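You operate a simulated robot arm through the tools that you are given. There is no shell and no other tool. Be economical: measure what you need, move in short steps, check, and stop when the job is done.

Carry out the task below with a simulated two-armed robot. There is one attempt and no reset: what you move stays moved.

TASK
Pick up the red carton with one hand, pass it to the other hand and put it on the top of the display table. Set down upright: red carton.

The check looks at the end state, three seconds after you hand in, the way a careful person would. Anything else that was tipped, shoved, dropped, spilled or broken makes it a failure.

THE ROBOT
Two 7-joint arms with two-finger parallel grippers on one trunk, on a base that drives. Base frame: it is fixed to the floor where the robot stands at the start and does not move with it; the origin is under the middle of the robot, x ahead of it, y to its left, z up. Readings come in mm, degrees, newtons and seconds.
The left shoulder is at the start at [47, 182, 1192], the right one opposite. With the tool pointing down near the work surface each hand reaches from about 240 to 720 mm from the robot's upright axis, wherever it stands, measured 20 degrees to its own side. Places, roughly: top of the display table [700, 2900, 700]. Payload 3.91 kg a hand.
The tool frame of a hand sits at the grasp point between the pads (the TCP): z along the fingers, y along the line on which they close. The tips reach 30 mm beyond it. The gripper opens to 110 mm. The fingers are 20 mm wide and 10 mm thick; the gripper's body (48 by 112 mm) begins 55 mm behind the TCP.
Orientation is that of the tool frame in the base frame, as [roll, pitch, yaw] about the fixed x, y, z axes, in that order (R = Rz(yaw) Ry(pitch) Rx(roll)). With the fingers straight down and closing along the base's y, the tool's x points along the base's -x, its y along +y and its z along -z.

THE INTERFACE
- The arms move only by the tool play_rows. It takes "left_steps", "right_steps" or both (then of equal length, played together; a hand with none holds still); each is a list of rows, each a list of 7 numbers: the turn, a rotation vector about the base's x, y, z in degrees, then the shift along the base's x, y, z in cm, then the closure, from 0 (fully open) to 1 (shut). In form: [[rx, ry, rz, dx, dy, dz, grip], ...]. A call has 1 to 10 rows; each row shifts and turns the commanded pose from where the row before left it. A row lasts 0.2 s, in which the tool goes at most 50 mm and 8.6 degrees; a call with a longer step from one row to the next is refused whole, and so is a gripper value outside its range. A pose out of reach is approached as far as the arm can. The call stops where the force on the tool passes 40 N (or 10 N more than at its start, if that is more) or the arm is blocked; 0.2 s more then pass. The fingers move at their own pace (about 72 mm/s each) and stop on an object; they squeeze with about 28 N. The grip force told is the motor's: it shows also when the fingers shut on nothing. Time passes only in rows, and 0.2 s behind the last, so rows that do not move let the fingers close. It gives the time, the measured TCP pose, the force on the tool (base axes), the opening and the grip force at its end, in the units of the frame above (readings bear some noise), with the torque about the TCP (base axes, N m) and any sound that the robot's microphone picked up, and new pictures: "show" is both (left out), scene, wrist or none (wrist: the cameras of the hands that moved).
- Cameras (640 x 400 px; columns grow to the right, rows downward): "scene" is now at [175.3, 23.6, 1405.4]; the picture's right is [0.24, -0.97, 0.00], its down [-0.39, -0.10, -0.92] and it looks along [0.89, 0.22, -0.40] (base axes); focal length 262 px, centre (320, 200). "left" rides on the left gripper at [72, -17, -103] in its tool frame; the picture's right is [0.23, 0.97, 0.00], its down [-0.76, 0.18, -0.62] and it looks along [-0.61, 0.14, 0.78] (tool axes); focal length 222 px, centre (320, 200). "right" rides on the right gripper at [72, 17, -103] in its tool frame; the picture's right is [-0.23, 0.97, 0.00], its down [-0.76, -0.18, -0.62] and it looks along [-0.61, -0.14, 0.78] (tool axes); focal length 222 px, centre (320, 200). There is no depth. A picture from a camera that has moved, and an enlarged one, comes with that camera's place and axes in the base frame and with its lens.
- slide_trunk(by): slides the trunk up (or, below 0, down) by that many mm; the arms and the scene camera ride with it, the base frame stays. It gives what a move gives, with no picture.
- drive_base(legs): drives the robot by 1 to 6 legs, each [ahead, left, turn to the left] in mm, mm and degrees, along the robot's own axes; the way and the turn of a leg run together, so that a leg with both is an arc; at most 1500 mm and 180 degrees a leg. The arms and the cameras ride along, it lands a little off, and it stops where it bumps. It gives what a move gives, and a new picture of the scene camera.
- head_to(pan, tilt): turns the head with the scene camera to pan (to the left, within 80 degrees either way) and tilt (down, from -29 to 69), counted from straight ahead of the robot. It gives what a move gives, and a new picture of the scene camera.
- enlarge(camera, box): a new picture of the part [left, top, right, bottom] of that camera's present view, enlarged. No time passes.
- finish_job(): hands the job in; it is judged then, once.

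Go step by step. Nothing tells you exact positions but the pictures and the camera data: compare them with the known pose of the tool, close in by small moves and look again before you grip or let go. The budget is 120 turns and 260 pictures, counting those below and the enlarged ones. Unless the task says otherwise, let go and move clear before handing in, and close with one line.

The tools are called after "Request:" as a command line: name --argument value ..., lists and objects as JSON in quotes. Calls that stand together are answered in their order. play_rows: Moves the arms, as the interface text tells. Its arguments: {"type":"object","properties":{"left_steps":{"type":"array","items":{"type":"array","items":{"type":"number"}}},"right_steps":{"type":"array","items":{"type":"array","items":{"type":"number"}}},"show":{"type":"string","enum":["both","scene","wrist","none"]}},"required":[]} The other tools are called the same way: slide_trunk (by) slides the trunk up or down; drive_base (legs) drives the base; head_to (pan, tilt) turns the head that bears the scene camera; enlarge (camera, box) takes an enlarged picture of a part of a camera's view; finish_job () hands the job in.

At the start:

```text
time_s: 0.0
left_ee_pos: [398.6, 355.2, 1322.2]
left_ee_rot: [-180.0, 0.1, 180.0]
left_ft_force: [0.0, 0.5, -1.0]
left_wrist_torque: [0.01, -0.03, 0.02]
left_grip_width: 110.2
left_grip_force: 0.1
right_ee_pos: [297.7, -28.8, 1293.3]
right_ee_rot: [179.9, 0.0, 179.9]
right_ft_force: [-0.6, 0.5, -0.1]
right_wrist_torque: [0.0, 0.03, 0.01]
right_grip_width: 110.1
right_grip_force: 0.0
trunk travel left (down, up): [-450.0, 64.0]
robot x, y, heading: [0.9, 2.5, 0.2]
head pan, tilt: [14.2, 23.8]
```

scene: 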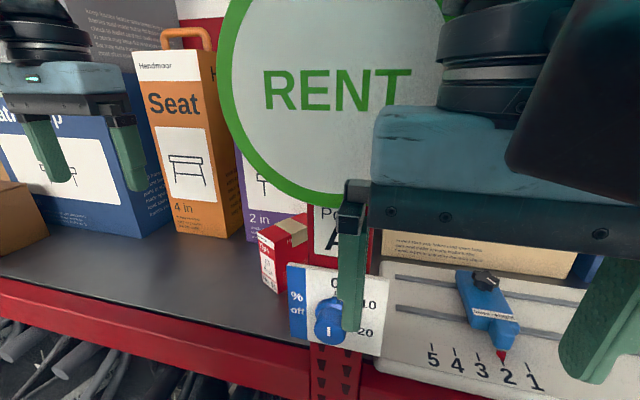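
right: 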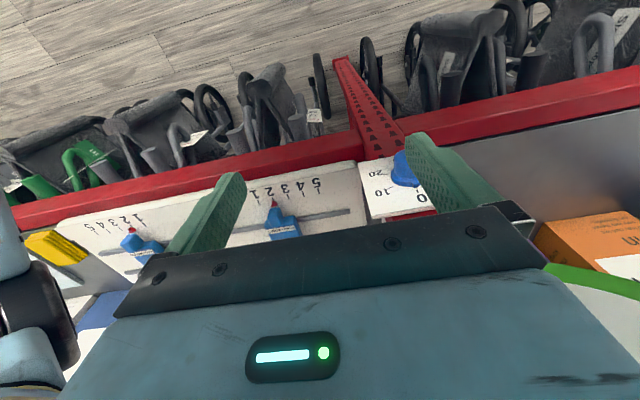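
left: 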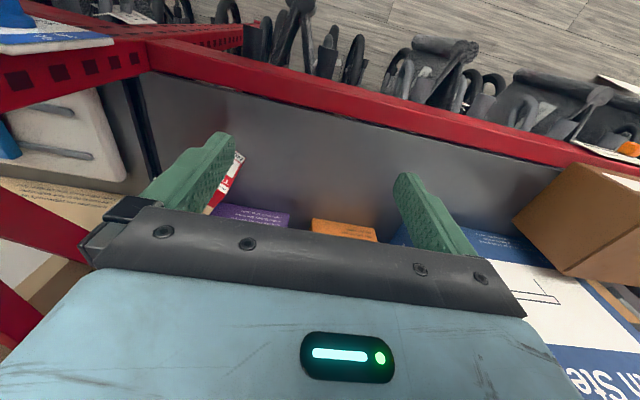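

I see a shelf ahead with a small red carton near the middle post, behind a sign with a blue knob. I'll look closer to measure it.

Request:
enlarge --camera "scene" --box '[220, 190, 400, 350]'

Request:
enlarge --camera "left" --box '[120, 50, 440, 250]'

```text
2.50 times, centred on (310, 270) of scene
camera zoom: at [175.3, 23.6, 1405.4], right [0.24, -0.97, 0.0], down [-0.39, -0.1, -0.92], along [0.89, 0.22, -0.4], focal length 656 px, centre (345, 25)
```

zoom: 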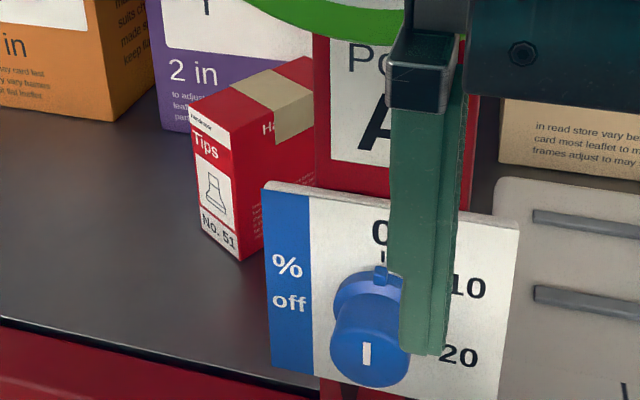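

```text
2.00 times, centred on (280, 150) of left
camera zoom: at [325.2, 338.6, 1425.6], right [-0.23, 0.97, 0.0], down [0.76, 0.18, 0.62], along [0.61, 0.14, -0.78], focal length 444 px, centre (400, 300)
```

zoom: 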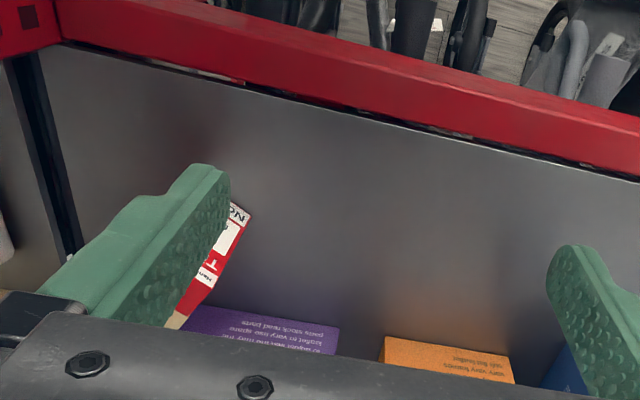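

From both views the carton's bottom-left front corner is at about (565, 241, 1029), so the shelf top is near z=1029. The carton is roughly 48 mm wide, 115 deep and 117 high, turned about -28°. I'll move the right hand out of the view and look again.

Request:
play_rows --right_steps '[[0, 0, 0, -1, -4.5, 0, 0], [0, 0, 0, -1, -4.5, 0, 0], [0, 0, 0, 0, -4.5, 0, 0], [0, 0, 0, 0, -4.5, 0, 0], [0, 0, 0, 0, -4.5, 0, 0], [0, 0, 0, 0, -4.5, 0, 0]]' --show "scene"

Request:
head_to --pan 15 --tilt 0

Request:
head_to --pan 75 --tilt 20

Request:
head_to --pan 15 --tilt 35

```text
time_s: 0.6
left_ee_pos: [398.5, 354.1, 1322.3]
left_ee_rot: [180.0, 0.1, 180.0]
left_ft_force: [0.0, -0.8, 0.4]
left_wrist_torque: [-0.03, -0.01, -0.02]
left_grip_width: 110.1
left_grip_force: 0.1
right_ee_pos: [288.2, -99.9, 1291.2]
right_ee_rot: [179.8, -0.3, 178.0]
right_ft_force: [23.9, 10.4, -6.3]
right_wrist_torque: [-1.31, 2.13, -1.48]
right_grip_width: 109.8
right_grip_force: 0.0
trunk travel left (down, up): [-450.0, 64.0]
robot x, y, heading: [-0.2, -2.1, 0.2]
head pan, tilt: [14.2, 23.8]
stopped in row 2 (right hand): the force on the tool passed its limit at 63 N (the readings are from after the stop); the commanded pose is now the measured one
camera scene: at [176.3, 17.8, 1405.6], right [0.2, -0.98, 0.0], down [-0.39, -0.08, -0.92], along [0.9, 0.18, -0.4], focal length 262 px, centre (320, 200)
```

scene: 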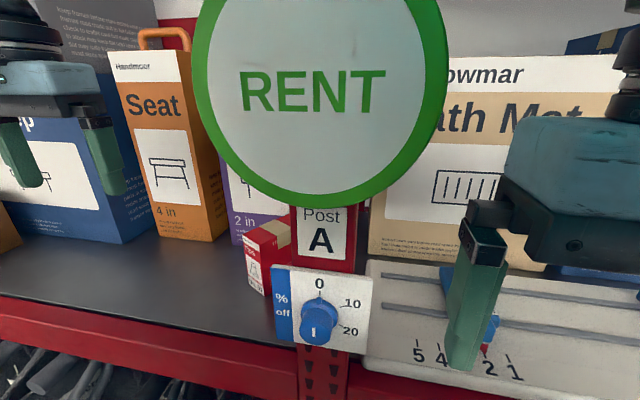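

```text
time_s: 1.4
left_ee_pos: [398.6, 355.8, 1322.9]
left_ee_rot: [-180.0, 0.0, -179.9]
left_ft_force: [-0.1, -0.3, -0.2]
left_wrist_torque: [0.01, 0.0, -0.02]
left_grip_width: 109.9
left_grip_force: 0.0
right_ee_pos: [287.0, -99.9, 1293.0]
right_ee_rot: [179.8, -0.3, 178.3]
right_ft_force: [33.1, 7.0, 18.4]
right_wrist_torque: [-0.42, 5.68, -1.22]
right_grip_width: 110.2
right_grip_force: 0.2
trunk travel left (down, up): [-450.0, 64.0]
robot x, y, heading: [-2.3, -1.6, -0.1]
head pan, tilt: [15.0, 0.0]
camera scene: at [174.6, 19.1, 1440.7], right [0.2, -0.98, 0.0], down [-0.03, -0.01, -1.0], along [0.98, 0.2, -0.03], focal length 262 px, centre (320, 200)
```

scene: 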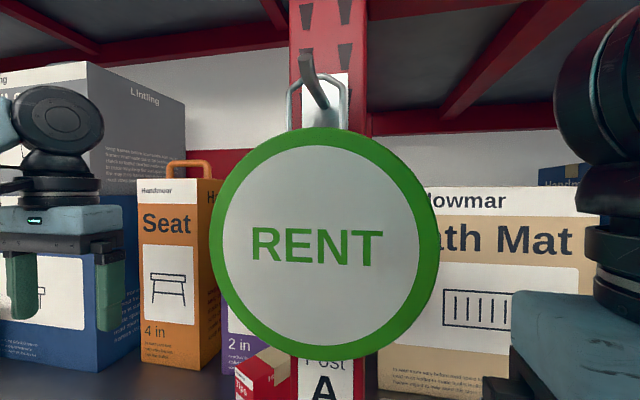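

```text
time_s: 2.8
left_ee_pos: [399.7, 356.4, 1322.1]
left_ee_rot: [180.0, 0.0, -180.0]
left_ft_force: [0.3, -0.2, 0.2]
left_wrist_torque: [-0.01, 0.01, 0.01]
left_grip_width: 110.1
left_grip_force: 0.1
right_ee_pos: [291.8, -99.5, 1285.9]
right_ee_rot: [-179.5, 0.0, 177.3]
right_ft_force: [65.0, 27.4, -72.4]
right_wrist_torque: [-4.53, 0.17, -3.97]
right_grip_width: 110.0
right_grip_force: 0.0
trunk travel left (down, up): [-450.0, 64.0]
robot x, y, heading: [-1.0, 0.2, -0.0]
head pan, tilt: [75.0, 20.0]
camera scene: at [175.5, 26.4, 1418.7], right [0.27, -0.96, 0.0], down [-0.26, -0.07, -0.96], along [0.93, 0.26, -0.27], focal length 262 px, centre (320, 200)
```

scene: 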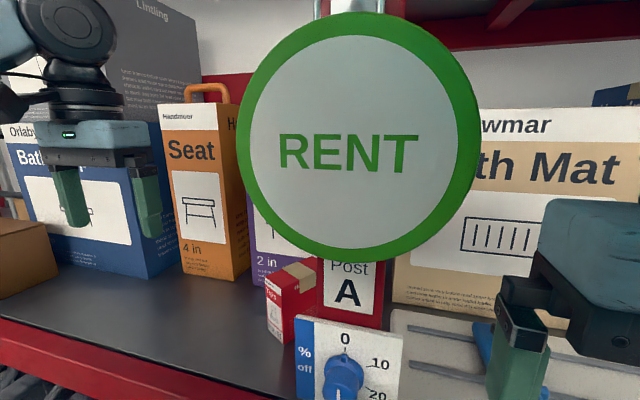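

```text
time_s: 4.0
left_ee_pos: [398.3, 356.0, 1322.6]
left_ee_rot: [-179.9, 0.0, -180.0]
left_ft_force: [0.0, 0.3, 0.4]
left_wrist_torque: [0.01, -0.02, -0.01]
left_grip_width: 110.0
left_grip_force: 0.0
right_ee_pos: [289.5, -100.6, 1287.6]
right_ee_rot: [-179.5, -0.1, 178.0]
right_ft_force: [52.2, -11.3, -75.5]
right_wrist_torque: [-0.15, -1.56, 0.17]
right_grip_width: 109.9
right_grip_force: 0.0
trunk travel left (down, up): [-450.0, 64.0]
robot x, y, heading: [-1.3, 2.5, -0.0]
head pan, tilt: [15.0, 35.0]
camera scene: at [174.3, 20.0, 1396.2], right [0.21, -0.98, 0.0], down [-0.48, -0.1, -0.87], along [0.85, 0.18, -0.49], focal length 262 px, centre (320, 200)
```

scene: 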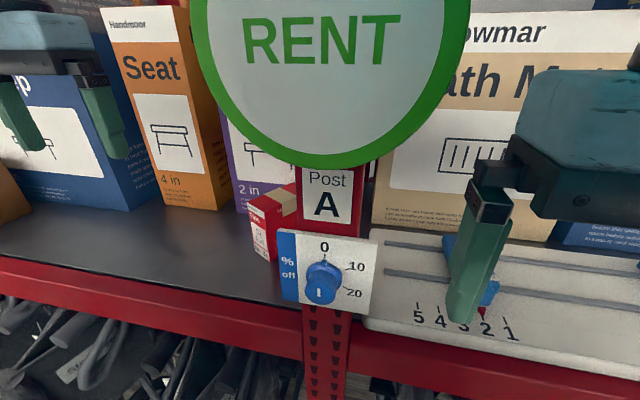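

The right arm is jammed against the head, because the head did not pan and the hand reads about 90 N. I'll back it off the way it came, then swing it forward and down clear of the head.

Request:
play_rows --right_steps '[[0, 0, 0, 0.5, 2.5, 0, 0], [0, 0, 0, 0.5, 2.5, 0, 0]]' --show "scene"

```text
time_s: 4.7
left_ee_pos: [397.5, 357.3, 1322.0]
left_ee_rot: [-180.0, 0.2, -180.0]
left_ft_force: [0.2, -0.1, 0.1]
left_wrist_torque: [0.01, -0.01, 0.01]
left_grip_width: 110.0
left_grip_force: 0.0
right_ee_pos: [293.2, -48.0, 1292.5]
right_ee_rot: [179.8, -0.2, 178.5]
right_ft_force: [0.8, -0.7, -0.5]
right_wrist_torque: [0.02, 0.02, -0.01]
right_grip_width: 110.2
right_grip_force: 0.1
trunk travel left (down, up): [-450.0, 64.0]
robot x, y, heading: [0.3, 0.2, 0.1]
head pan, tilt: [15.0, 35.0]
camera scene: at [171.1, 24.9, 1389.6], right [0.26, -0.97, 0.0], down [-0.54, -0.14, -0.83], along [0.8, 0.21, -0.56], focal length 262 px, centre (320, 200)
```

scene: 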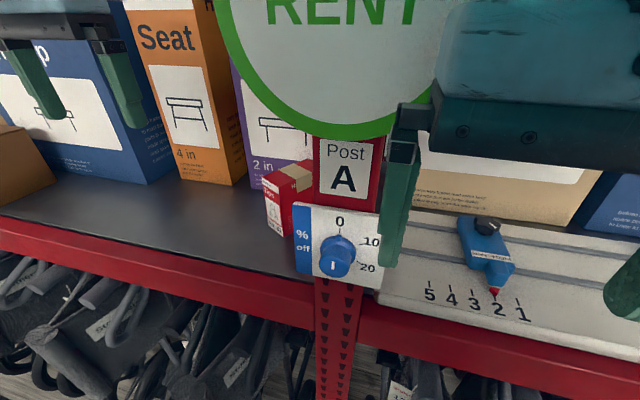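

The right arm is free. I'll back off a little for room before reposing the arms.

Request:
drive_base --legs '[[-250, 0, 0]]'

```text
time_s: 6.5
left_ee_pos: [152.3, 355.5, 1322.3]
left_ee_rot: [179.9, 0.0, 179.9]
left_ft_force: [-0.6, -0.2, -0.5]
left_wrist_torque: [-0.02, 0.02, -0.02]
left_grip_width: 110.0
left_grip_force: 0.0
right_ee_pos: [47.6, -51.3, 1291.3]
right_ee_rot: [-180.0, -0.2, 178.3]
right_ft_force: [0.1, 0.1, 0.5]
right_wrist_torque: [-0.04, 0.04, 0.03]
right_grip_width: 110.0
right_grip_force: 0.0
trunk travel left (down, up): [-450.0, 64.0]
robot x, y, heading: [-249.1, -0.2, -0.2]
head pan, tilt: [15.0, 35.0]
camera scene: at [-75.8, 23.3, 1387.9], right [0.25, -0.97, 0.0], down [-0.55, -0.14, -0.82], along [0.79, 0.21, -0.57], focal length 262 px, centre (320, 200)
```

scene: 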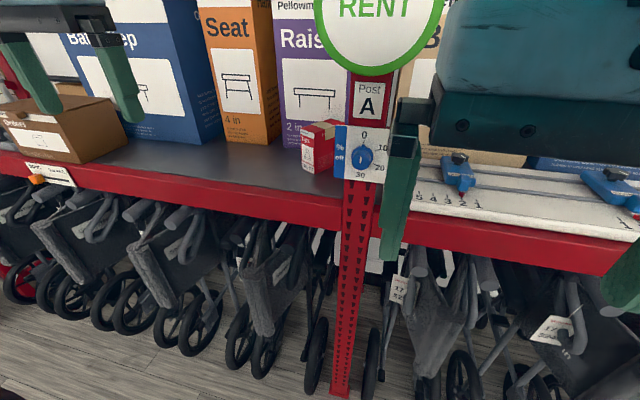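

Now there is room ahead. I'll move the right hand forward and down, away from the head.

Request:
play_rows --right_steps '[[0, 0, 0, 4, 0, 0, 0], [0, 0, 0, 4, 0, -2, 0], [0, 0, 0, 4, 0, -2.5, 0], [0, 0, 0, 2, 0, -4, 0], [0, 0, 0, 0, 0, -4.5, 0], [0, 0, 0, 0, -1, -4.5, 0], [0, 0, 0, 0, -3, -3.5, 0], [0, 0, 0, 0, -4, -2, 0], [0, 0, 0, 0, -4, -2, 0], [0, 0, 0, 0, -4, -2, 0]]' --show "scene"

```text
time_s: 8.7
left_ee_pos: [152.1, 354.4, 1322.9]
left_ee_rot: [180.0, 0.0, 179.9]
left_ft_force: [-0.6, -0.4, 0.2]
left_wrist_torque: [0.02, -0.03, -0.01]
left_grip_width: 110.0
left_grip_force: 0.0
right_ee_pos: [187.7, -210.1, 1022.8]
right_ee_rot: [179.9, -0.1, 178.4]
right_ft_force: [-0.4, -0.1, -0.2]
right_wrist_torque: [0.02, -0.01, 0.03]
right_grip_width: 109.8
right_grip_force: 0.0
trunk travel left (down, up): [-450.0, 64.0]
robot x, y, heading: [-248.6, -3.5, -0.3]
head pan, tilt: [15.0, 35.0]
camera scene: at [-76.8, 22.0, 1387.8], right [0.26, -0.97, 0.0], down [-0.55, -0.15, -0.82], along [0.79, 0.21, -0.57], focal length 262 px, centre (320, 200)
```

scene: 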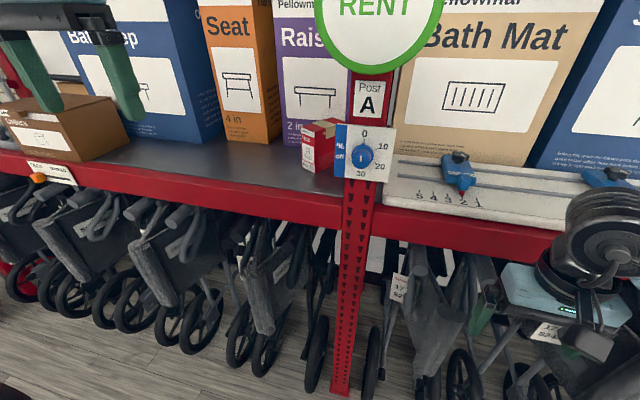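

Request:
head_to --pan 78 --tilt 15

Request:
head_to --pan 12 --tilt 20

Request:
enlarge --camera "scene" --box '[240, 140, 440, 265]'

```text
time_s: 10.0
left_ee_pos: [151.6, 353.9, 1322.7]
left_ee_rot: [-180.0, 0.0, 179.9]
left_ft_force: [-0.5, 1.0, 0.8]
left_wrist_torque: [0.01, 0.01, 0.03]
left_grip_width: 109.9
left_grip_force: 0.0
right_ee_pos: [187.4, -208.8, 1023.6]
right_ee_rot: [180.0, -0.2, 178.3]
right_ft_force: [-1.2, -0.1, -0.4]
right_wrist_torque: [0.02, 0.0, 0.01]
right_grip_width: 110.1
right_grip_force: 0.0
trunk travel left (down, up): [-450.0, 64.0]
robot x, y, heading: [-252.2, 3.9, -0.2]
head pan, tilt: [78.0, 15.0]
camera scene: at [-141.8, 92.3, 1419.6], right [0.98, -0.21, 0.0], down [-0.05, -0.25, -0.97], along [0.2, 0.94, -0.26], focal length 262 px, centre (320, 200)
```

scene: 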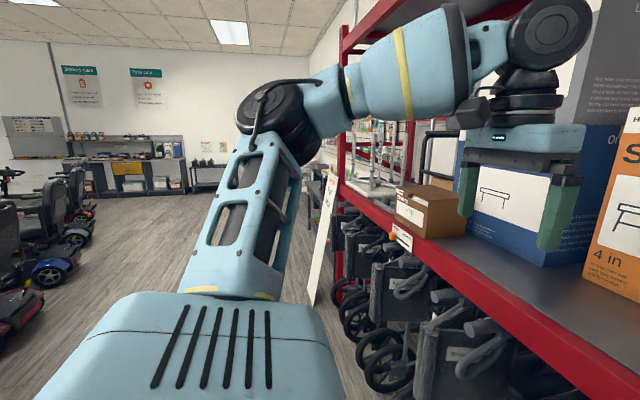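

```text
time_s: 11.4
left_ee_pos: [152.3, 355.1, 1321.9]
left_ee_rot: [-179.9, 0.0, 179.9]
left_ft_force: [0.3, -0.2, 0.3]
left_wrist_torque: [0.02, -0.04, -0.02]
left_grip_width: 109.8
left_grip_force: 0.0
right_ee_pos: [188.1, -209.3, 1023.5]
right_ee_rot: [-180.0, -0.1, 178.3]
right_ft_force: [0.0, -0.1, 0.3]
right_wrist_torque: [0.04, -0.03, 0.02]
right_grip_width: 110.1
right_grip_force: 0.2
trunk travel left (down, up): [-450.0, 64.0]
robot x, y, heading: [-249.4, 4.7, 0.1]
head pan, tilt: [12.0, 20.0]
camera scene: at [-70.4, 20.2, 1411.5], right [0.21, -0.98, 0.0], down [-0.33, -0.07, -0.94], along [0.92, 0.19, -0.34], focal length 262 px, centre (320, 200)
```

scene: 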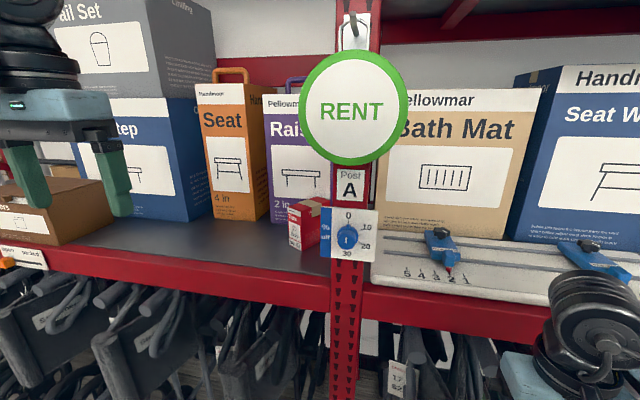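

```text
3.20 times, centred on (340, 202) of scene
camera zoom: at [-70.4, 20.2, 1411.5], right [0.21, -0.98, 0.0], down [-0.33, -0.07, -0.94], along [0.92, 0.19, -0.34], focal length 839 px, centre (256, 192)
```

zoom: 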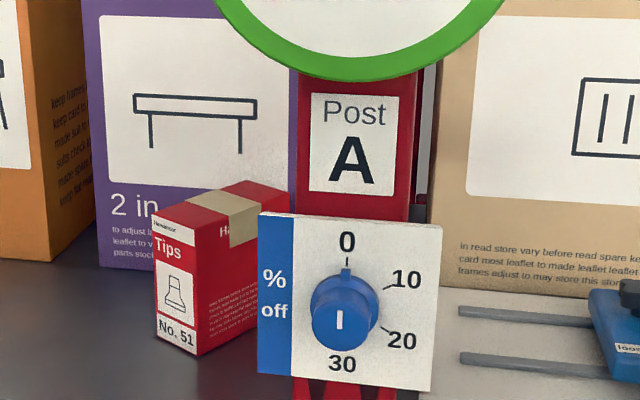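

The carton is confirmed: front face centre about (553, 219), depth direction about -28°, top near z=1146. I'll grip it across its 48 mm width with the left hand tilted 45°, coming from the front-left clear of the post and signs. First I'll pose the left hand here.

Request:
play_rows --left_steps '[[0, -7.5, 0, 1.1, -1, -1, 0], [0, -7.5, 0, 1.1, -1, -1, 0], [0, -7.5, 0, 1.1, -1, -1, 0], [0, -7.5, 0, 1.1, -1, -1, 0], [0, -7.5, 0, 1.1, -1, -1, 0], [0, -7.5, 0, 1.1, -1, -1, 0], [0, 0, -7, 1.1, -1, -1.25, 0], [0, 0, -7, 1.1, -1, -1.25, 0], [0, 0, -7, 1.1, -0.9, -1.25, 0], [0, 0, -6.7, 1.1, -0.9, -1.25, 0]]' --show "both"

```text
time_s: 13.6
left_ee_pos: [261.8, 256.6, 1210.4]
left_ee_rot: [180.0, 45.0, 152.2]
left_ft_force: [-0.3, -0.7, 0.1]
left_wrist_torque: [0.03, 0.0, 0.01]
left_grip_width: 110.1
left_grip_force: 0.0
right_ee_pos: [187.0, -208.4, 1022.4]
right_ee_rot: [-179.9, -0.3, 178.4]
right_ft_force: [-0.1, -0.4, -1.1]
right_wrist_torque: [-0.01, 0.0, 0.0]
right_grip_width: 109.8
right_grip_force: 0.2
trunk travel left (down, up): [-450.0, 64.0]
robot x, y, heading: [-246.9, -0.9, -0.2]
head pan, tilt: [12.0, 20.0]
camera scene: at [-69.7, 20.4, 1411.4], right [0.21, -0.98, 0.0], down [-0.34, -0.07, -0.94], along [0.92, 0.19, -0.34], focal length 262 px, centre (320, 200)
camera left: at [143.2, 298.5, 1232.7], right [0.31, 0.94, -0.16], down [0.17, 0.11, 0.98], along [0.93, -0.33, -0.12], focal length 222 px, centre (320, 200)
```

scene: 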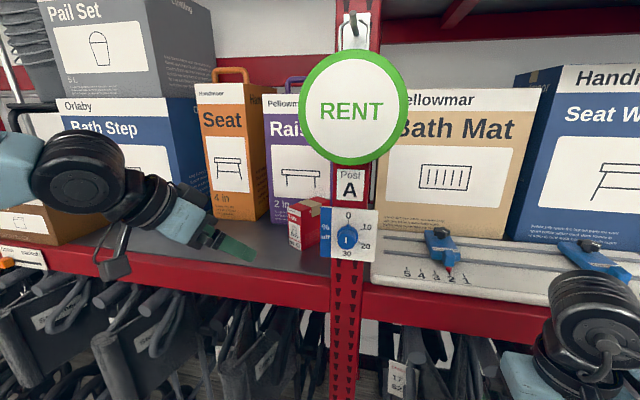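
left: 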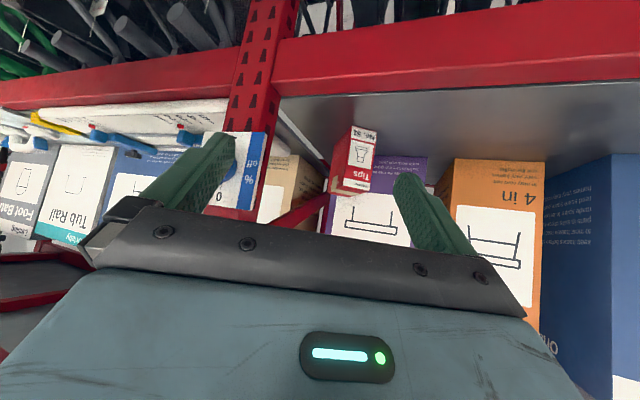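

The left wrist camera shows the carton between the fingers' directions. I'll pull the right hand back from the shelf edge, then drive forward 220 mm.

Request:
play_rows --right_steps '[[0, 0, 0, -3, 0, -3, 0], [0, 0, 0, -3, 0, -3, 0], [0, 0, 0, -3, 0, -3, 0]]' --show "none"

Request:
drive_base --legs '[[220, 0, 0]]'

Request:
enlarge --camera "left" --box '[160, 60, 480, 260]'

```text
time_s: 14.4
left_ee_pos: [261.2, 256.2, 1210.7]
left_ee_rot: [179.9, 45.0, 152.1]
left_ft_force: [0.0, 0.8, -0.1]
left_wrist_torque: [-0.01, 0.0, -0.01]
left_grip_width: 109.9
left_grip_force: 0.0
right_ee_pos: [98.3, -211.5, 930.8]
right_ee_rot: [180.0, -0.1, 178.3]
right_ft_force: [0.6, 0.6, -0.1]
right_wrist_torque: [-0.03, 0.01, 0.02]
right_grip_width: 110.0
right_grip_force: 0.0
trunk travel left (down, up): [-450.0, 64.0]
robot x, y, heading: [-245.8, 1.0, -0.2]
head pan, tilt: [12.0, 20.0]
```

```text
time_s: 16.1
left_ee_pos: [472.4, 255.2, 1210.8]
left_ee_rot: [179.9, 45.0, 152.3]
left_ft_force: [-0.4, 0.1, -0.6]
left_wrist_torque: [0.0, 0.02, 0.03]
left_grip_width: 109.7
left_grip_force: 0.1
right_ee_pos: [302.0, -208.4, 929.7]
right_ee_rot: [179.9, -1.3, 179.4]
right_ft_force: [0.1, 0.3, 0.3]
right_wrist_torque: [0.01, 0.0, -0.03]
right_grip_width: 109.8
right_grip_force: 0.0
trunk travel left (down, up): [-450.0, 64.0]
robot x, y, heading: [-38.8, 4.0, -0.3]
head pan, tilt: [12.0, 20.0]
stopped in leg 1: the force on the tool passed its limit at 56 N (the readings are from after the stop); the commanded pose is now the measured one
camera scene: at [141.0, 19.2, 1411.3], right [0.2, -0.98, 0.0], down [-0.34, -0.07, -0.94], along [0.92, 0.19, -0.34], focal length 262 px, centre (320, 200)
```

scene: 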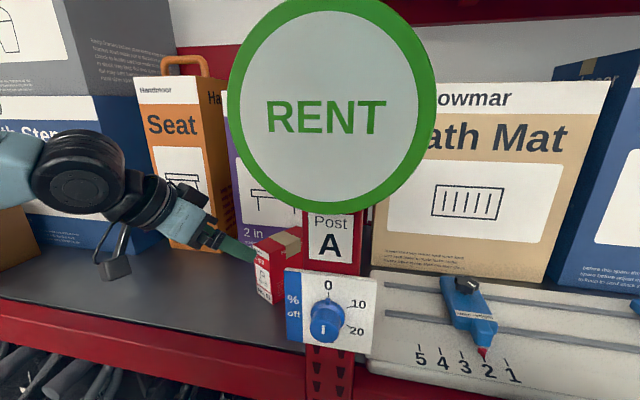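

```text
2.00 times, centred on (320, 160) of left
camera zoom: at [353.8, 297.0, 1232.7], right [0.31, 0.94, -0.16], down [0.17, 0.11, 0.98], along [0.93, -0.33, -0.13], focal length 444 px, centre (320, 280)
```

zoom: 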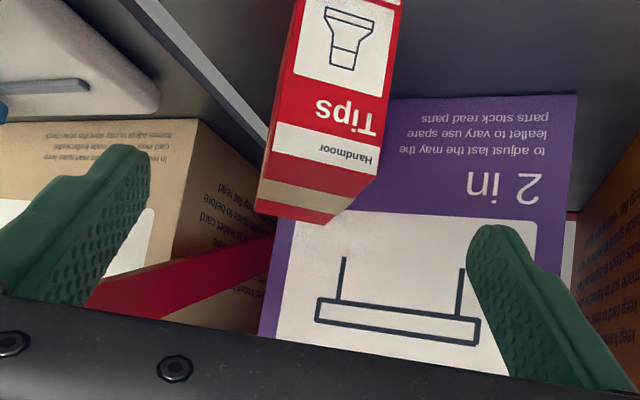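

The right hand brushed something beneath the shelf, so I'll draw it straight back and check.

Request:
play_rows --right_steps '[[0, 0, 0, -3, 0, 0, 0], [0, 0, 0, -3, 0, 0, 0]]' --show "both"

Request:
head_to --pan -20 --tilt 55

```text
time_s: 16.7
left_ee_pos: [471.5, 253.8, 1212.1]
left_ee_rot: [179.9, 45.0, 152.0]
left_ft_force: [0.0, -0.1, -0.9]
left_wrist_torque: [0.01, 0.01, 0.0]
left_grip_width: 110.3
left_grip_force: 0.0
right_ee_pos: [245.6, -210.8, 927.1]
right_ee_rot: [180.0, -1.4, 179.3]
right_ft_force: [0.2, 0.7, -0.1]
right_wrist_torque: [0.01, 0.02, -0.01]
right_grip_width: 109.9
right_grip_force: 0.0
right hand out of reach, approached as far as the arm can: row 2
trunk travel left (down, up): [-450.0, 64.0]
robot x, y, heading: [-35.9, -0.7, -0.0]
head pan, tilt: [12.0, 20.0]
camera scene: at [139.7, 19.3, 1411.5], right [0.2, -0.98, 0.0], down [-0.33, -0.07, -0.94], along [0.92, 0.19, -0.34], focal length 262 px, centre (320, 200)
camera right: at [176.5, -191.3, 1033.0], right [0.24, 0.97, 0.0], down [0.78, -0.19, 0.6], along [0.58, -0.15, -0.8], focal length 222 px, centre (320, 200)
```

scene: 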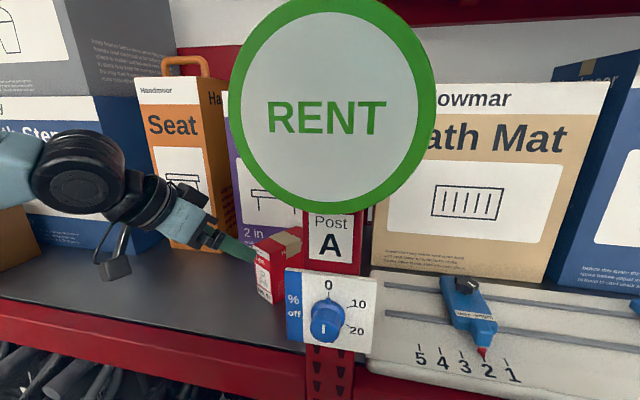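
right: 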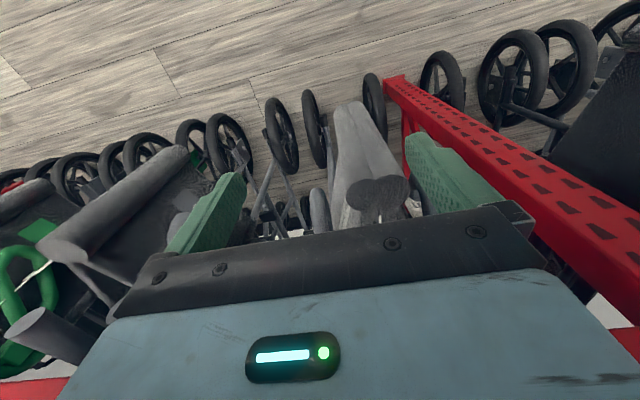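

```text
time_s: 17.7
left_ee_pos: [471.8, 255.3, 1211.7]
left_ee_rot: [179.9, 44.9, 152.1]
left_ft_force: [0.1, 0.2, 0.0]
left_wrist_torque: [-0.02, 0.0, 0.01]
left_grip_width: 110.0
left_grip_force: 0.1
right_ee_pos: [246.4, -210.1, 927.6]
right_ee_rot: [179.9, -1.6, 179.3]
right_ft_force: [-0.5, -0.1, -0.5]
right_wrist_torque: [0.0, 0.0, 0.0]
right_grip_width: 110.0
right_grip_force: 0.0
trunk travel left (down, up): [-450.0, 64.0]
robot x, y, heading: [-38.1, -1.0, -0.5]
head pan, tilt: [-20.0, 55.0]
camera scene: at [116.5, -24.6, 1359.5], right [-0.34, -0.94, 0.0], down [-0.77, 0.28, -0.57], along [0.54, -0.2, -0.82], focal length 262 px, centre (320, 200)
```

scene: 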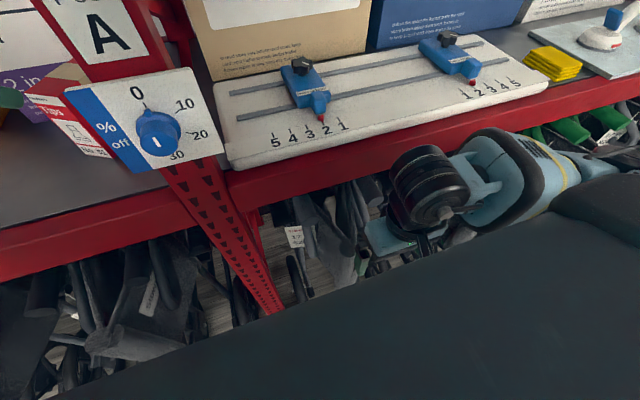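

Nothing looks displaced. The left camera puts the carton's front top edge centre at (553, 218), matching my estimate, so I'll approach along the tool axis, most of the way first.

Request:
play_rows --left_steps '[[0, 0, 0, 2.5, -1.2, -2.6, 0], [0, 0, 0, 2.5, -1.2, -2.6, 0], [0, 0, 0, 2.4, -1.1, -2.6, 0]]' --show "wrist"

Request:
head_to --pan 15 --tilt 30

```text
time_s: 18.5
left_ee_pos: [545.1, 217.8, 1132.9]
left_ee_rot: [179.8, 45.0, 152.0]
left_ft_force: [0.1, -0.5, -0.7]
left_wrist_torque: [-0.01, 0.0, 0.01]
left_grip_width: 110.1
left_grip_force: 0.1
right_ee_pos: [246.3, -210.5, 926.8]
right_ee_rot: [179.9, -1.6, 179.3]
right_ft_force: [-0.2, 0.2, 0.5]
right_wrist_torque: [0.04, 0.02, -0.04]
right_grip_width: 110.3
right_grip_force: 0.0
trunk travel left (down, up): [-450.0, 64.0]
robot x, y, heading: [-36.3, 3.6, -0.3]
head pan, tilt: [-20.0, 55.0]
camera left: at [427.0, 261.1, 1154.4], right [0.31, 0.94, -0.16], down [0.17, 0.11, 0.98], along [0.93, -0.33, -0.12], focal length 222 px, centre (320, 200)
```

left: 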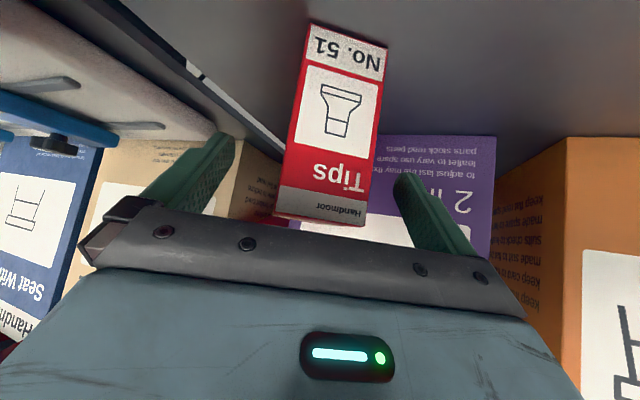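

```text
time_s: 19.5
left_ee_pos: [544.1, 218.6, 1133.6]
left_ee_rot: [-180.0, 45.0, 152.1]
left_ft_force: [0.2, 0.0, 1.0]
left_wrist_torque: [0.01, -0.02, 0.0]
left_grip_width: 110.0
left_grip_force: 0.0
right_ee_pos: [245.8, -209.9, 928.0]
right_ee_rot: [180.0, -1.5, 179.3]
right_ft_force: [-0.2, 0.3, 0.2]
right_wrist_torque: [0.0, -0.02, 0.02]
right_grip_width: 110.1
right_grip_force: 0.1
trunk travel left (down, up): [-450.0, 64.0]
robot x, y, heading: [-38.4, 2.0, 0.0]
head pan, tilt: [15.0, 30.0]
camera scene: at [136.4, 23.2, 1395.4], right [0.25, -0.97, 0.0], down [-0.48, -0.13, -0.87], along [0.84, 0.22, -0.5], focal length 262 px, centre (320, 200)
```

scene: 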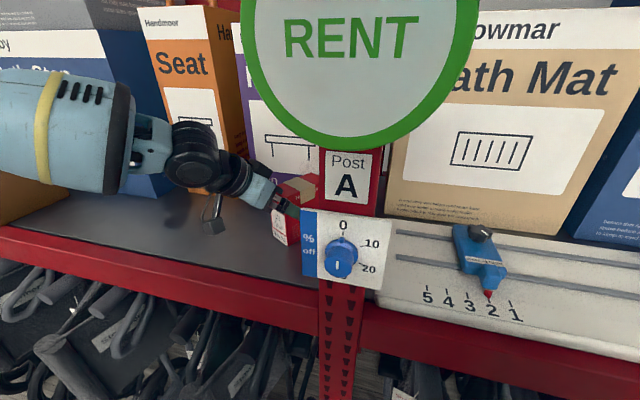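

Aligned. I'll take the last step in, then close.

Request:
play_rows --left_steps '[[0, 0, 0, 1.6, -0.6, -1.4, 0], [0, 0, 0, 1.5, -0.5, -1.4, 0], [0, 0, 0, 0, 0, 0, 0.5], [0, 0, 0, 0, 0, 0, 1], [0, 0, 0, 0, 0, 0, 1], [0, 0, 0, 0, 0, 0, 1]]' --show "both"

```text
time_s: 20.9
left_ee_pos: [575.2, 207.1, 1105.1]
left_ee_rot: [179.9, 45.0, 152.0]
left_ft_force: [0.6, -0.5, 0.1]
left_wrist_torque: [-0.19, -0.12, -0.01]
left_grip_width: 54.8
left_grip_force: 28.1
right_ee_pos: [247.0, -208.8, 927.2]
right_ee_rot: [179.9, -1.5, 179.3]
right_ft_force: [0.1, -0.9, 0.3]
right_wrist_torque: [0.03, 0.01, 0.01]
right_grip_width: 109.8
right_grip_force: 0.1
trunk travel left (down, up): [-450.0, 64.0]
robot x, y, heading: [-35.3, -0.8, -0.0]
head pan, tilt: [15.0, 30.0]
camera scene: at [136.3, 23.2, 1395.5], right [0.26, -0.97, 0.0], down [-0.48, -0.13, -0.87], along [0.84, 0.22, -0.5], focal length 262 px, centre (320, 200)
camera left: at [457.7, 249.8, 1127.0], right [0.31, 0.94, -0.16], down [0.17, 0.11, 0.98], along [0.93, -0.33, -0.12], focal length 222 px, centre (320, 200)
```

scene: 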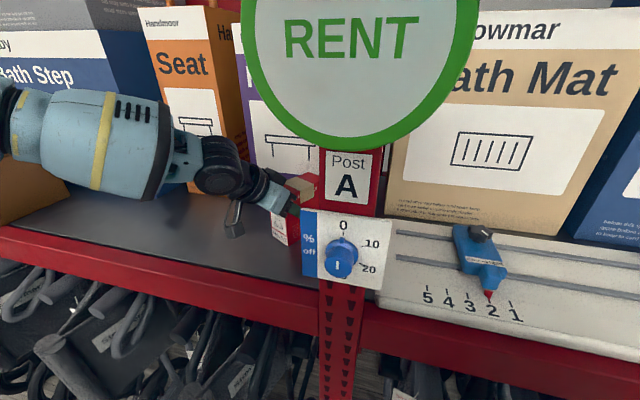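
left: 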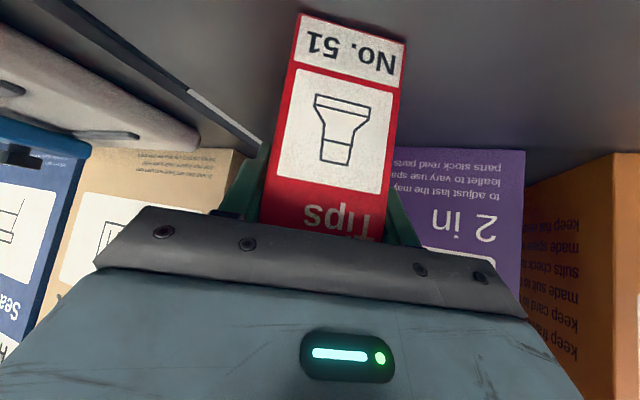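

Gripped at 54.8 mm. I'll lift it a little, check for slip, and then pull back diagonally to the left and away from the shelf.

Request:
play_rows --left_steps '[[0, 0, 0, 0, 0, 1, 1], [0, 0, 0, 0, 0, 1, 1], [0, 0, 0, 0, 0, 1.5, 1], [0, 0, 0, 0, 0, 0, 1]]' --show "both"

```text
time_s: 21.9
left_ee_pos: [576.8, 209.0, 1138.3]
left_ee_rot: [179.8, 45.1, 152.1]
left_ft_force: [0.2, 1.0, -1.9]
left_wrist_torque: [0.02, 0.04, 0.0]
left_grip_width: 54.8
left_grip_force: 27.8
right_ee_pos: [245.8, -209.7, 927.6]
right_ee_rot: [179.9, -1.5, 179.3]
right_ft_force: [0.1, 0.5, 0.3]
right_wrist_torque: [-0.02, 0.0, -0.01]
right_grip_width: 110.2
right_grip_force: 0.0
trunk travel left (down, up): [-450.0, 64.0]
robot x, y, heading: [-40.0, -3.3, -0.1]
head pan, tilt: [15.0, 30.0]
camera scene: at [136.6, 23.4, 1395.4], right [0.26, -0.97, 0.0], down [-0.48, -0.13, -0.87], along [0.84, 0.22, -0.5], focal length 262 px, centre (320, 200)
camera left: at [458.6, 251.2, 1159.9], right [0.31, 0.94, -0.16], down [0.17, 0.11, 0.98], along [0.93, -0.33, -0.12], focal length 222 px, centre (320, 200)
```

scene: 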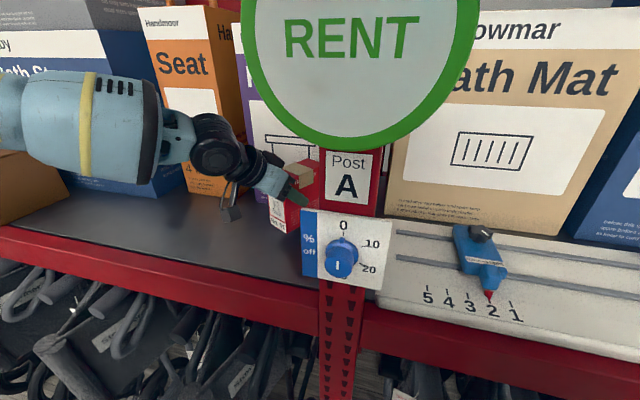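
left: 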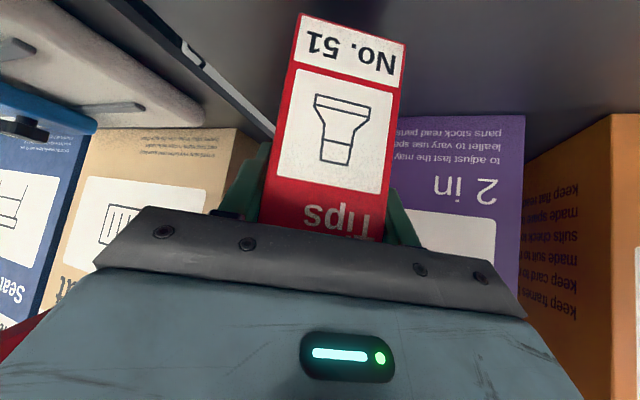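

It's held firmly and weighs about 0.2 kg. I'll pull back along the carton's own axis, then drive back.

Request:
play_rows --left_steps '[[0, 0, 0, -2, 1.1, 0, 1], [0, 0, 0, -3, 1.6, 0, 1], [0, 0, 0, -3, 1.6, 0, 1], [0, 0, 0, -3, 1.6, 0, 1], [0, 0, 0, -3, 1, 0, 1]]' --show "scene"

Request:
drive_base --legs '[[-500, 0, 0]]'

```text
time_s: 23.1
left_ee_pos: [433.2, 277.2, 1141.3]
left_ee_rot: [179.9, 45.1, 152.1]
left_ft_force: [0.0, 1.1, -1.5]
left_wrist_torque: [0.0, 0.04, -0.01]
left_grip_width: 54.9
left_grip_force: 27.7
right_ee_pos: [246.4, -208.6, 927.7]
right_ee_rot: [179.9, -1.6, 179.3]
right_ft_force: [-0.2, -0.3, -0.2]
right_wrist_torque: [0.0, 0.0, -0.01]
right_grip_width: 110.0
right_grip_force: 0.1
trunk travel left (down, up): [-450.0, 64.0]
robot x, y, heading: [-35.0, -0.7, -0.1]
head pan, tilt: [15.0, 30.0]
camera scene: at [135.4, 23.9, 1395.6], right [0.26, -0.97, 0.0], down [-0.48, -0.13, -0.87], along [0.84, 0.22, -0.5], focal length 262 px, centre (320, 200)
```

scene: 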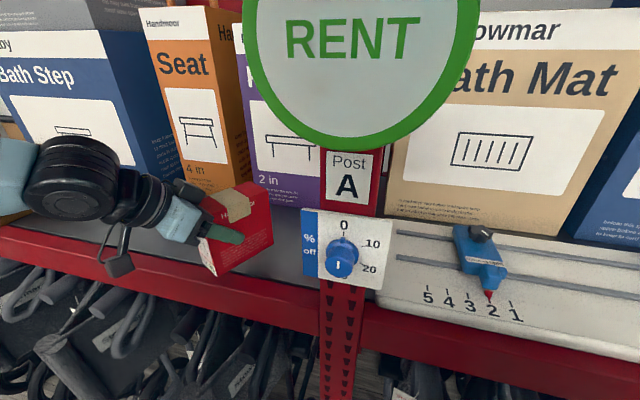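

```text
time_s: 25.9
left_ee_pos: [-46.3, 280.3, 1139.8]
left_ee_rot: [180.0, 45.0, 152.7]
left_ft_force: [-0.8, 0.1, -2.0]
left_wrist_torque: [0.04, 0.04, 0.03]
left_grip_width: 54.6
left_grip_force: 28.0
right_ee_pos: [-229.5, -207.7, 928.9]
right_ee_rot: [179.8, -1.5, 179.8]
right_ft_force: [-0.2, 0.1, -0.3]
right_wrist_torque: [0.01, -0.01, 0.01]
right_grip_width: 110.1
right_grip_force: 0.0
trunk travel left (down, up): [-450.0, 64.0]
robot x, y, heading: [-513.9, -2.2, 0.4]
head pan, tilt: [15.0, 30.0]
camera scene: at [-342.9, 24.5, 1395.4], right [0.26, -0.96, 0.0], down [-0.48, -0.13, -0.87], along [0.83, 0.23, -0.5], focal length 262 px, centre (320, 200)
```

scene: 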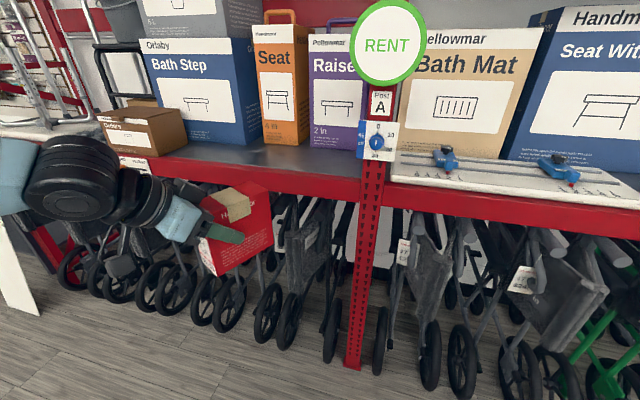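

Clear of the shelf. For the handover I'll hold the carton in front with its long axis pointing to the right and turn the right hand 90° so it can take the free end from above.

Request:
play_rows --left_steps '[[0, 0, -7.84, -0.6, -2.75, -1.75, 1], [0, 0, -7.84, -0.6, -2.75, -1.75, 1], [0, 0, -7.84, -0.6, -2.75, -1.75, 1], [0, 0, -7.84, -0.6, -2.75, -1.75, 1], [0, 0, -7.84, -0.6, -2.75, -1.75, 1], [0, 0, -7.84, -0.6, -2.75, -1.75, 1], [0, 0, -7.84, -0.6, -2.75, -1.75, 1], [0, 0, -7.84, -0.6, -2.75, -1.75, 1], [0, 0, 0, 0, 0, 0, 1], [0, 0, 0, 0, 0, 0, 1]]' --right_steps '[[0, 0, 8.2, 1.2, 0, 1.9, 0], [0, 0, 8.2, 1.2, 0, 1.9, 0], [0, 0, 8.2, 1.2, 0, 1.9, 0], [0, 0, 8.2, 1.2, 0, 1.9, 0], [0, 0, 8.2, 1.2, 0, 1.9, 0], [0, 0, 8.2, 1.2, 0, 1.9, 0], [0, 0, 8.2, 1.2, 0, 1.9, 0], [0, 0, 8.2, 1.2, 0, 1.9, 0], [0, 0, 8.2, 1.2, 0, 1.9, 0], [0, 0, 8.2, 1.2, 0, 1.9, 0]]' --show "both"

```text
time_s: 28.1
left_ee_pos: [-93.9, 59.5, 1000.1]
left_ee_rot: [179.9, 45.0, 89.9]
left_ft_force: [0.7, 0.3, -1.6]
left_wrist_torque: [0.06, 0.0, 0.0]
left_grip_width: 54.9
left_grip_force: 27.6
right_ee_pos: [-133.7, -211.3, 1092.5]
right_ee_rot: [179.8, -1.5, -109.6]
right_ft_force: [0.1, 0.5, 0.8]
right_wrist_torque: [0.01, 0.0, 0.01]
right_grip_width: 109.9
right_grip_force: 0.0
right hand out of reach, approached as far as the arm can: row 9, 10
trunk travel left (down, up): [-450.0, 64.0]
robot x, y, heading: [-512.3, -3.7, 0.5]
head pan, tilt: [15.0, 30.0]
camera scene: at [-342.2, 24.4, 1395.3], right [0.26, -0.96, 0.0], down [-0.48, -0.13, -0.87], along [0.83, 0.23, -0.5], focal length 262 px, centre (320, 200)
camera right: at [-172.1, -271.5, 1199.1], right [-0.84, 0.54, 0.0], down [0.43, 0.67, 0.6], along [0.33, 0.51, -0.8], focal length 222 px, centre (320, 200)
camera left: at [-111.5, 183.9, 1022.1], right [0.97, 0.16, -0.16], down [0.18, -0.1, 0.98], along [0.14, -0.98, -0.12], focal length 222 px, centre (320, 200)
```

scene: 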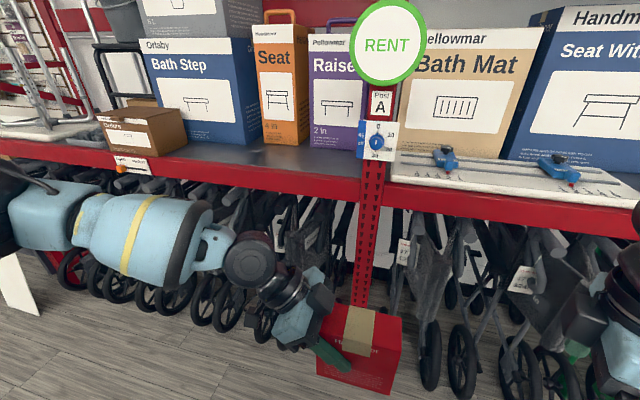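
right: 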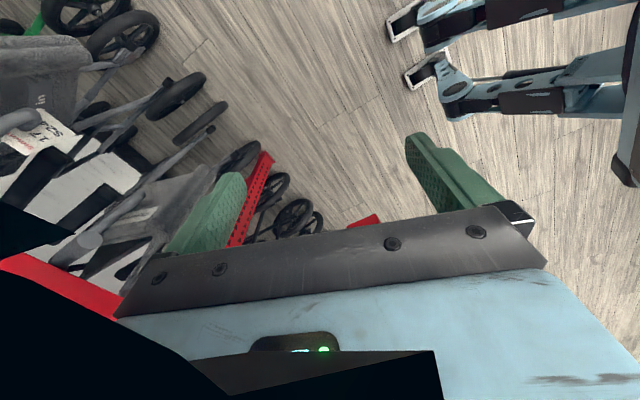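
left: 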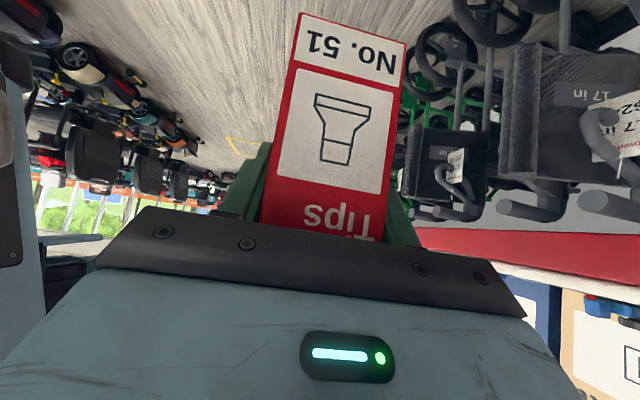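

The right hand stopped turning near +70°. I'll move it toward the middle and up first, which frees the wrist, then try the remaining 20°.

Request:
play_rows --right_steps '[[0, 0, 0, 1, 1, 4, 0], [0, 0, 0, 1, 4, 1, 0], [0, 0, 0, 1, 4.5, 0, 0], [0, 0, 0, 1, 4, 0, 0], [0, 0, 5, 0, 2, 0, 0], [0, 0, 5, 0, 0, 0, 0], [0, 0, 5, 0, 0, 0, 0], [0, 0, 5, 0, 0, 0, 0]]' --show "both"

```text
time_s: 29.9
left_ee_pos: [-93.5, 62.0, 999.8]
left_ee_rot: [179.9, 45.0, 90.0]
left_ft_force: [0.4, -0.9, -2.0]
left_wrist_torque: [0.07, 0.03, 0.02]
left_grip_width: 54.7
left_grip_force: 28.1
right_ee_pos: [-147.7, -43.5, 1141.5]
right_ee_rot: [179.9, -1.5, -89.6]
right_ft_force: [-0.2, -0.5, -0.2]
right_wrist_torque: [-0.01, -0.02, 0.03]
right_grip_width: 109.9
right_grip_force: 0.1
right hand out of reach, approached as far as the arm can: row 6, 7, 8
trunk travel left (down, up): [-450.0, 64.0]
robot x, y, heading: [-517.5, -2.4, 0.4]
head pan, tilt: [15.0, 30.0]
camera scene: at [-343.0, 24.5, 1395.5], right [0.27, -0.96, 0.0], down [-0.48, -0.13, -0.87], along [0.84, 0.23, -0.5], focal length 262 px, centre (320, 200)
camera right: at [-164.6, -113.0, 1246.7], right [-0.97, 0.22, 0.0], down [0.18, 0.78, 0.6], along [0.14, 0.59, -0.8], focal length 222 px, centre (320, 200)
```

scene: 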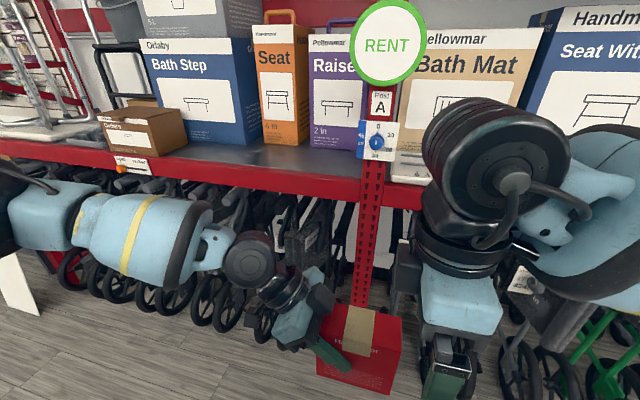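
right: 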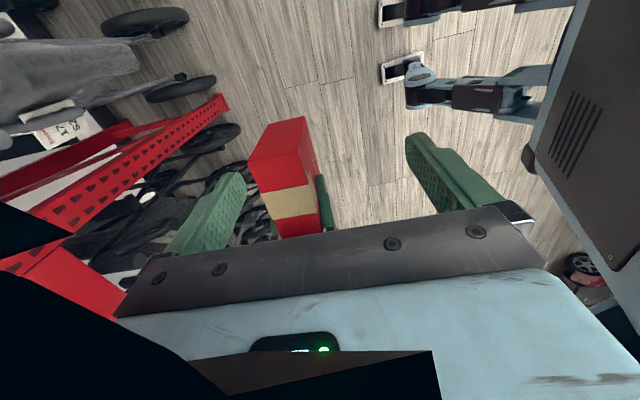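

The right hand reached -90° yaw but is limited in x at about -148, so I'll bring the carton to it and shift the right hand over the free end.

Request:
play_rows --left_steps '[[0, 0, 0, -2.7, 0, 0, 1], [0, 0, 0, -2.7, 0, 0, 1]]' --right_steps '[[0, 0, 0, 0, 2.3, -1, 0], [0, 0, 0, 0, 2.3, -1, 0]]' --show "wrist"

Request:
head_to --pan 0 --tilt 45

```text
time_s: 30.5
left_ee_pos: [-151.5, 59.1, 1001.0]
left_ee_rot: [179.9, 45.0, 90.1]
left_ft_force: [0.7, 0.0, -2.0]
left_wrist_torque: [0.03, -0.03, 0.02]
left_grip_width: 54.7
left_grip_force: 27.8
right_ee_pos: [-147.3, -0.6, 1117.5]
right_ee_rot: [179.8, -1.5, -89.4]
right_ft_force: [0.4, -0.3, 1.0]
right_wrist_torque: [0.01, -0.01, 0.04]
right_grip_width: 110.0
right_grip_force: 0.1
trunk travel left (down, up): [-450.0, 64.0]
robot x, y, heading: [-518.2, -2.4, 0.4]
head pan, tilt: [15.0, 30.0]
camera right: at [-163.1, -68.1, 1223.9], right [-0.98, 0.22, 0.0], down [0.17, 0.78, 0.6], along [0.13, 0.59, -0.8], focal length 222 px, centre (320, 200)
camera left: at [-168.3, 182.7, 1024.2], right [0.97, 0.16, -0.16], down [0.18, -0.1, 0.98], along [0.14, -0.98, -0.12], focal length 222 px, centre (320, 200)
```

right: 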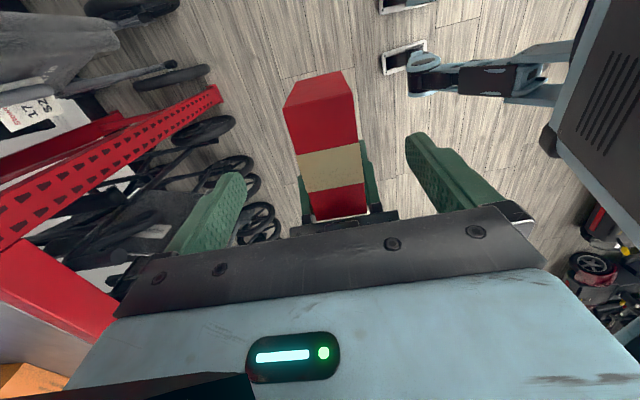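
left: 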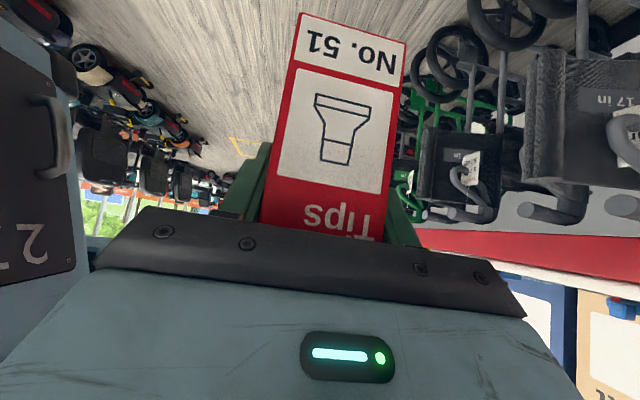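

```text
time_s: 31.3
left_ee_pos: [-149.6, 59.4, 1003.3]
left_ee_rot: [179.9, 45.0, 90.0]
left_ft_force: [0.7, -0.4, -2.4]
left_wrist_torque: [0.05, 0.0, 0.02]
left_grip_width: 54.6
left_grip_force: 27.9
right_ee_pos: [-147.4, 1.4, 1118.0]
right_ee_rot: [179.8, -1.5, -89.6]
right_ft_force: [-0.6, 0.5, 0.3]
right_wrist_torque: [-0.02, 0.02, 0.02]
right_grip_width: 110.2
right_grip_force: 0.0
trunk travel left (down, up): [-450.0, 64.0]
robot x, y, heading: [-515.0, 0.5, 0.3]
head pan, tilt: [0.0, 45.0]
camera scene: at [-348.6, 1.1, 1372.9], right [0.01, -1.0, 0.0], down [-0.71, 0.0, -0.71], along [0.71, 0.0, -0.71], focal length 262 px, centre (320, 200)
```

scene: 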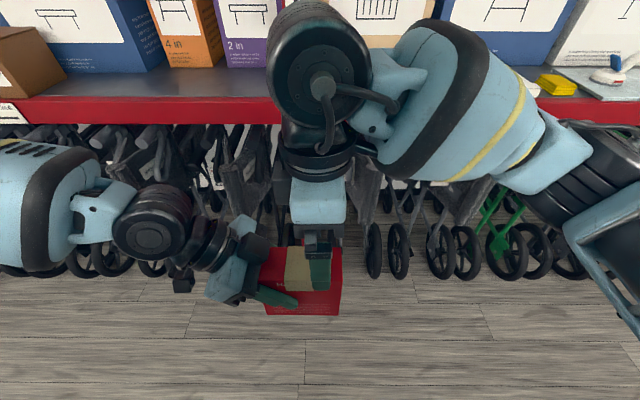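

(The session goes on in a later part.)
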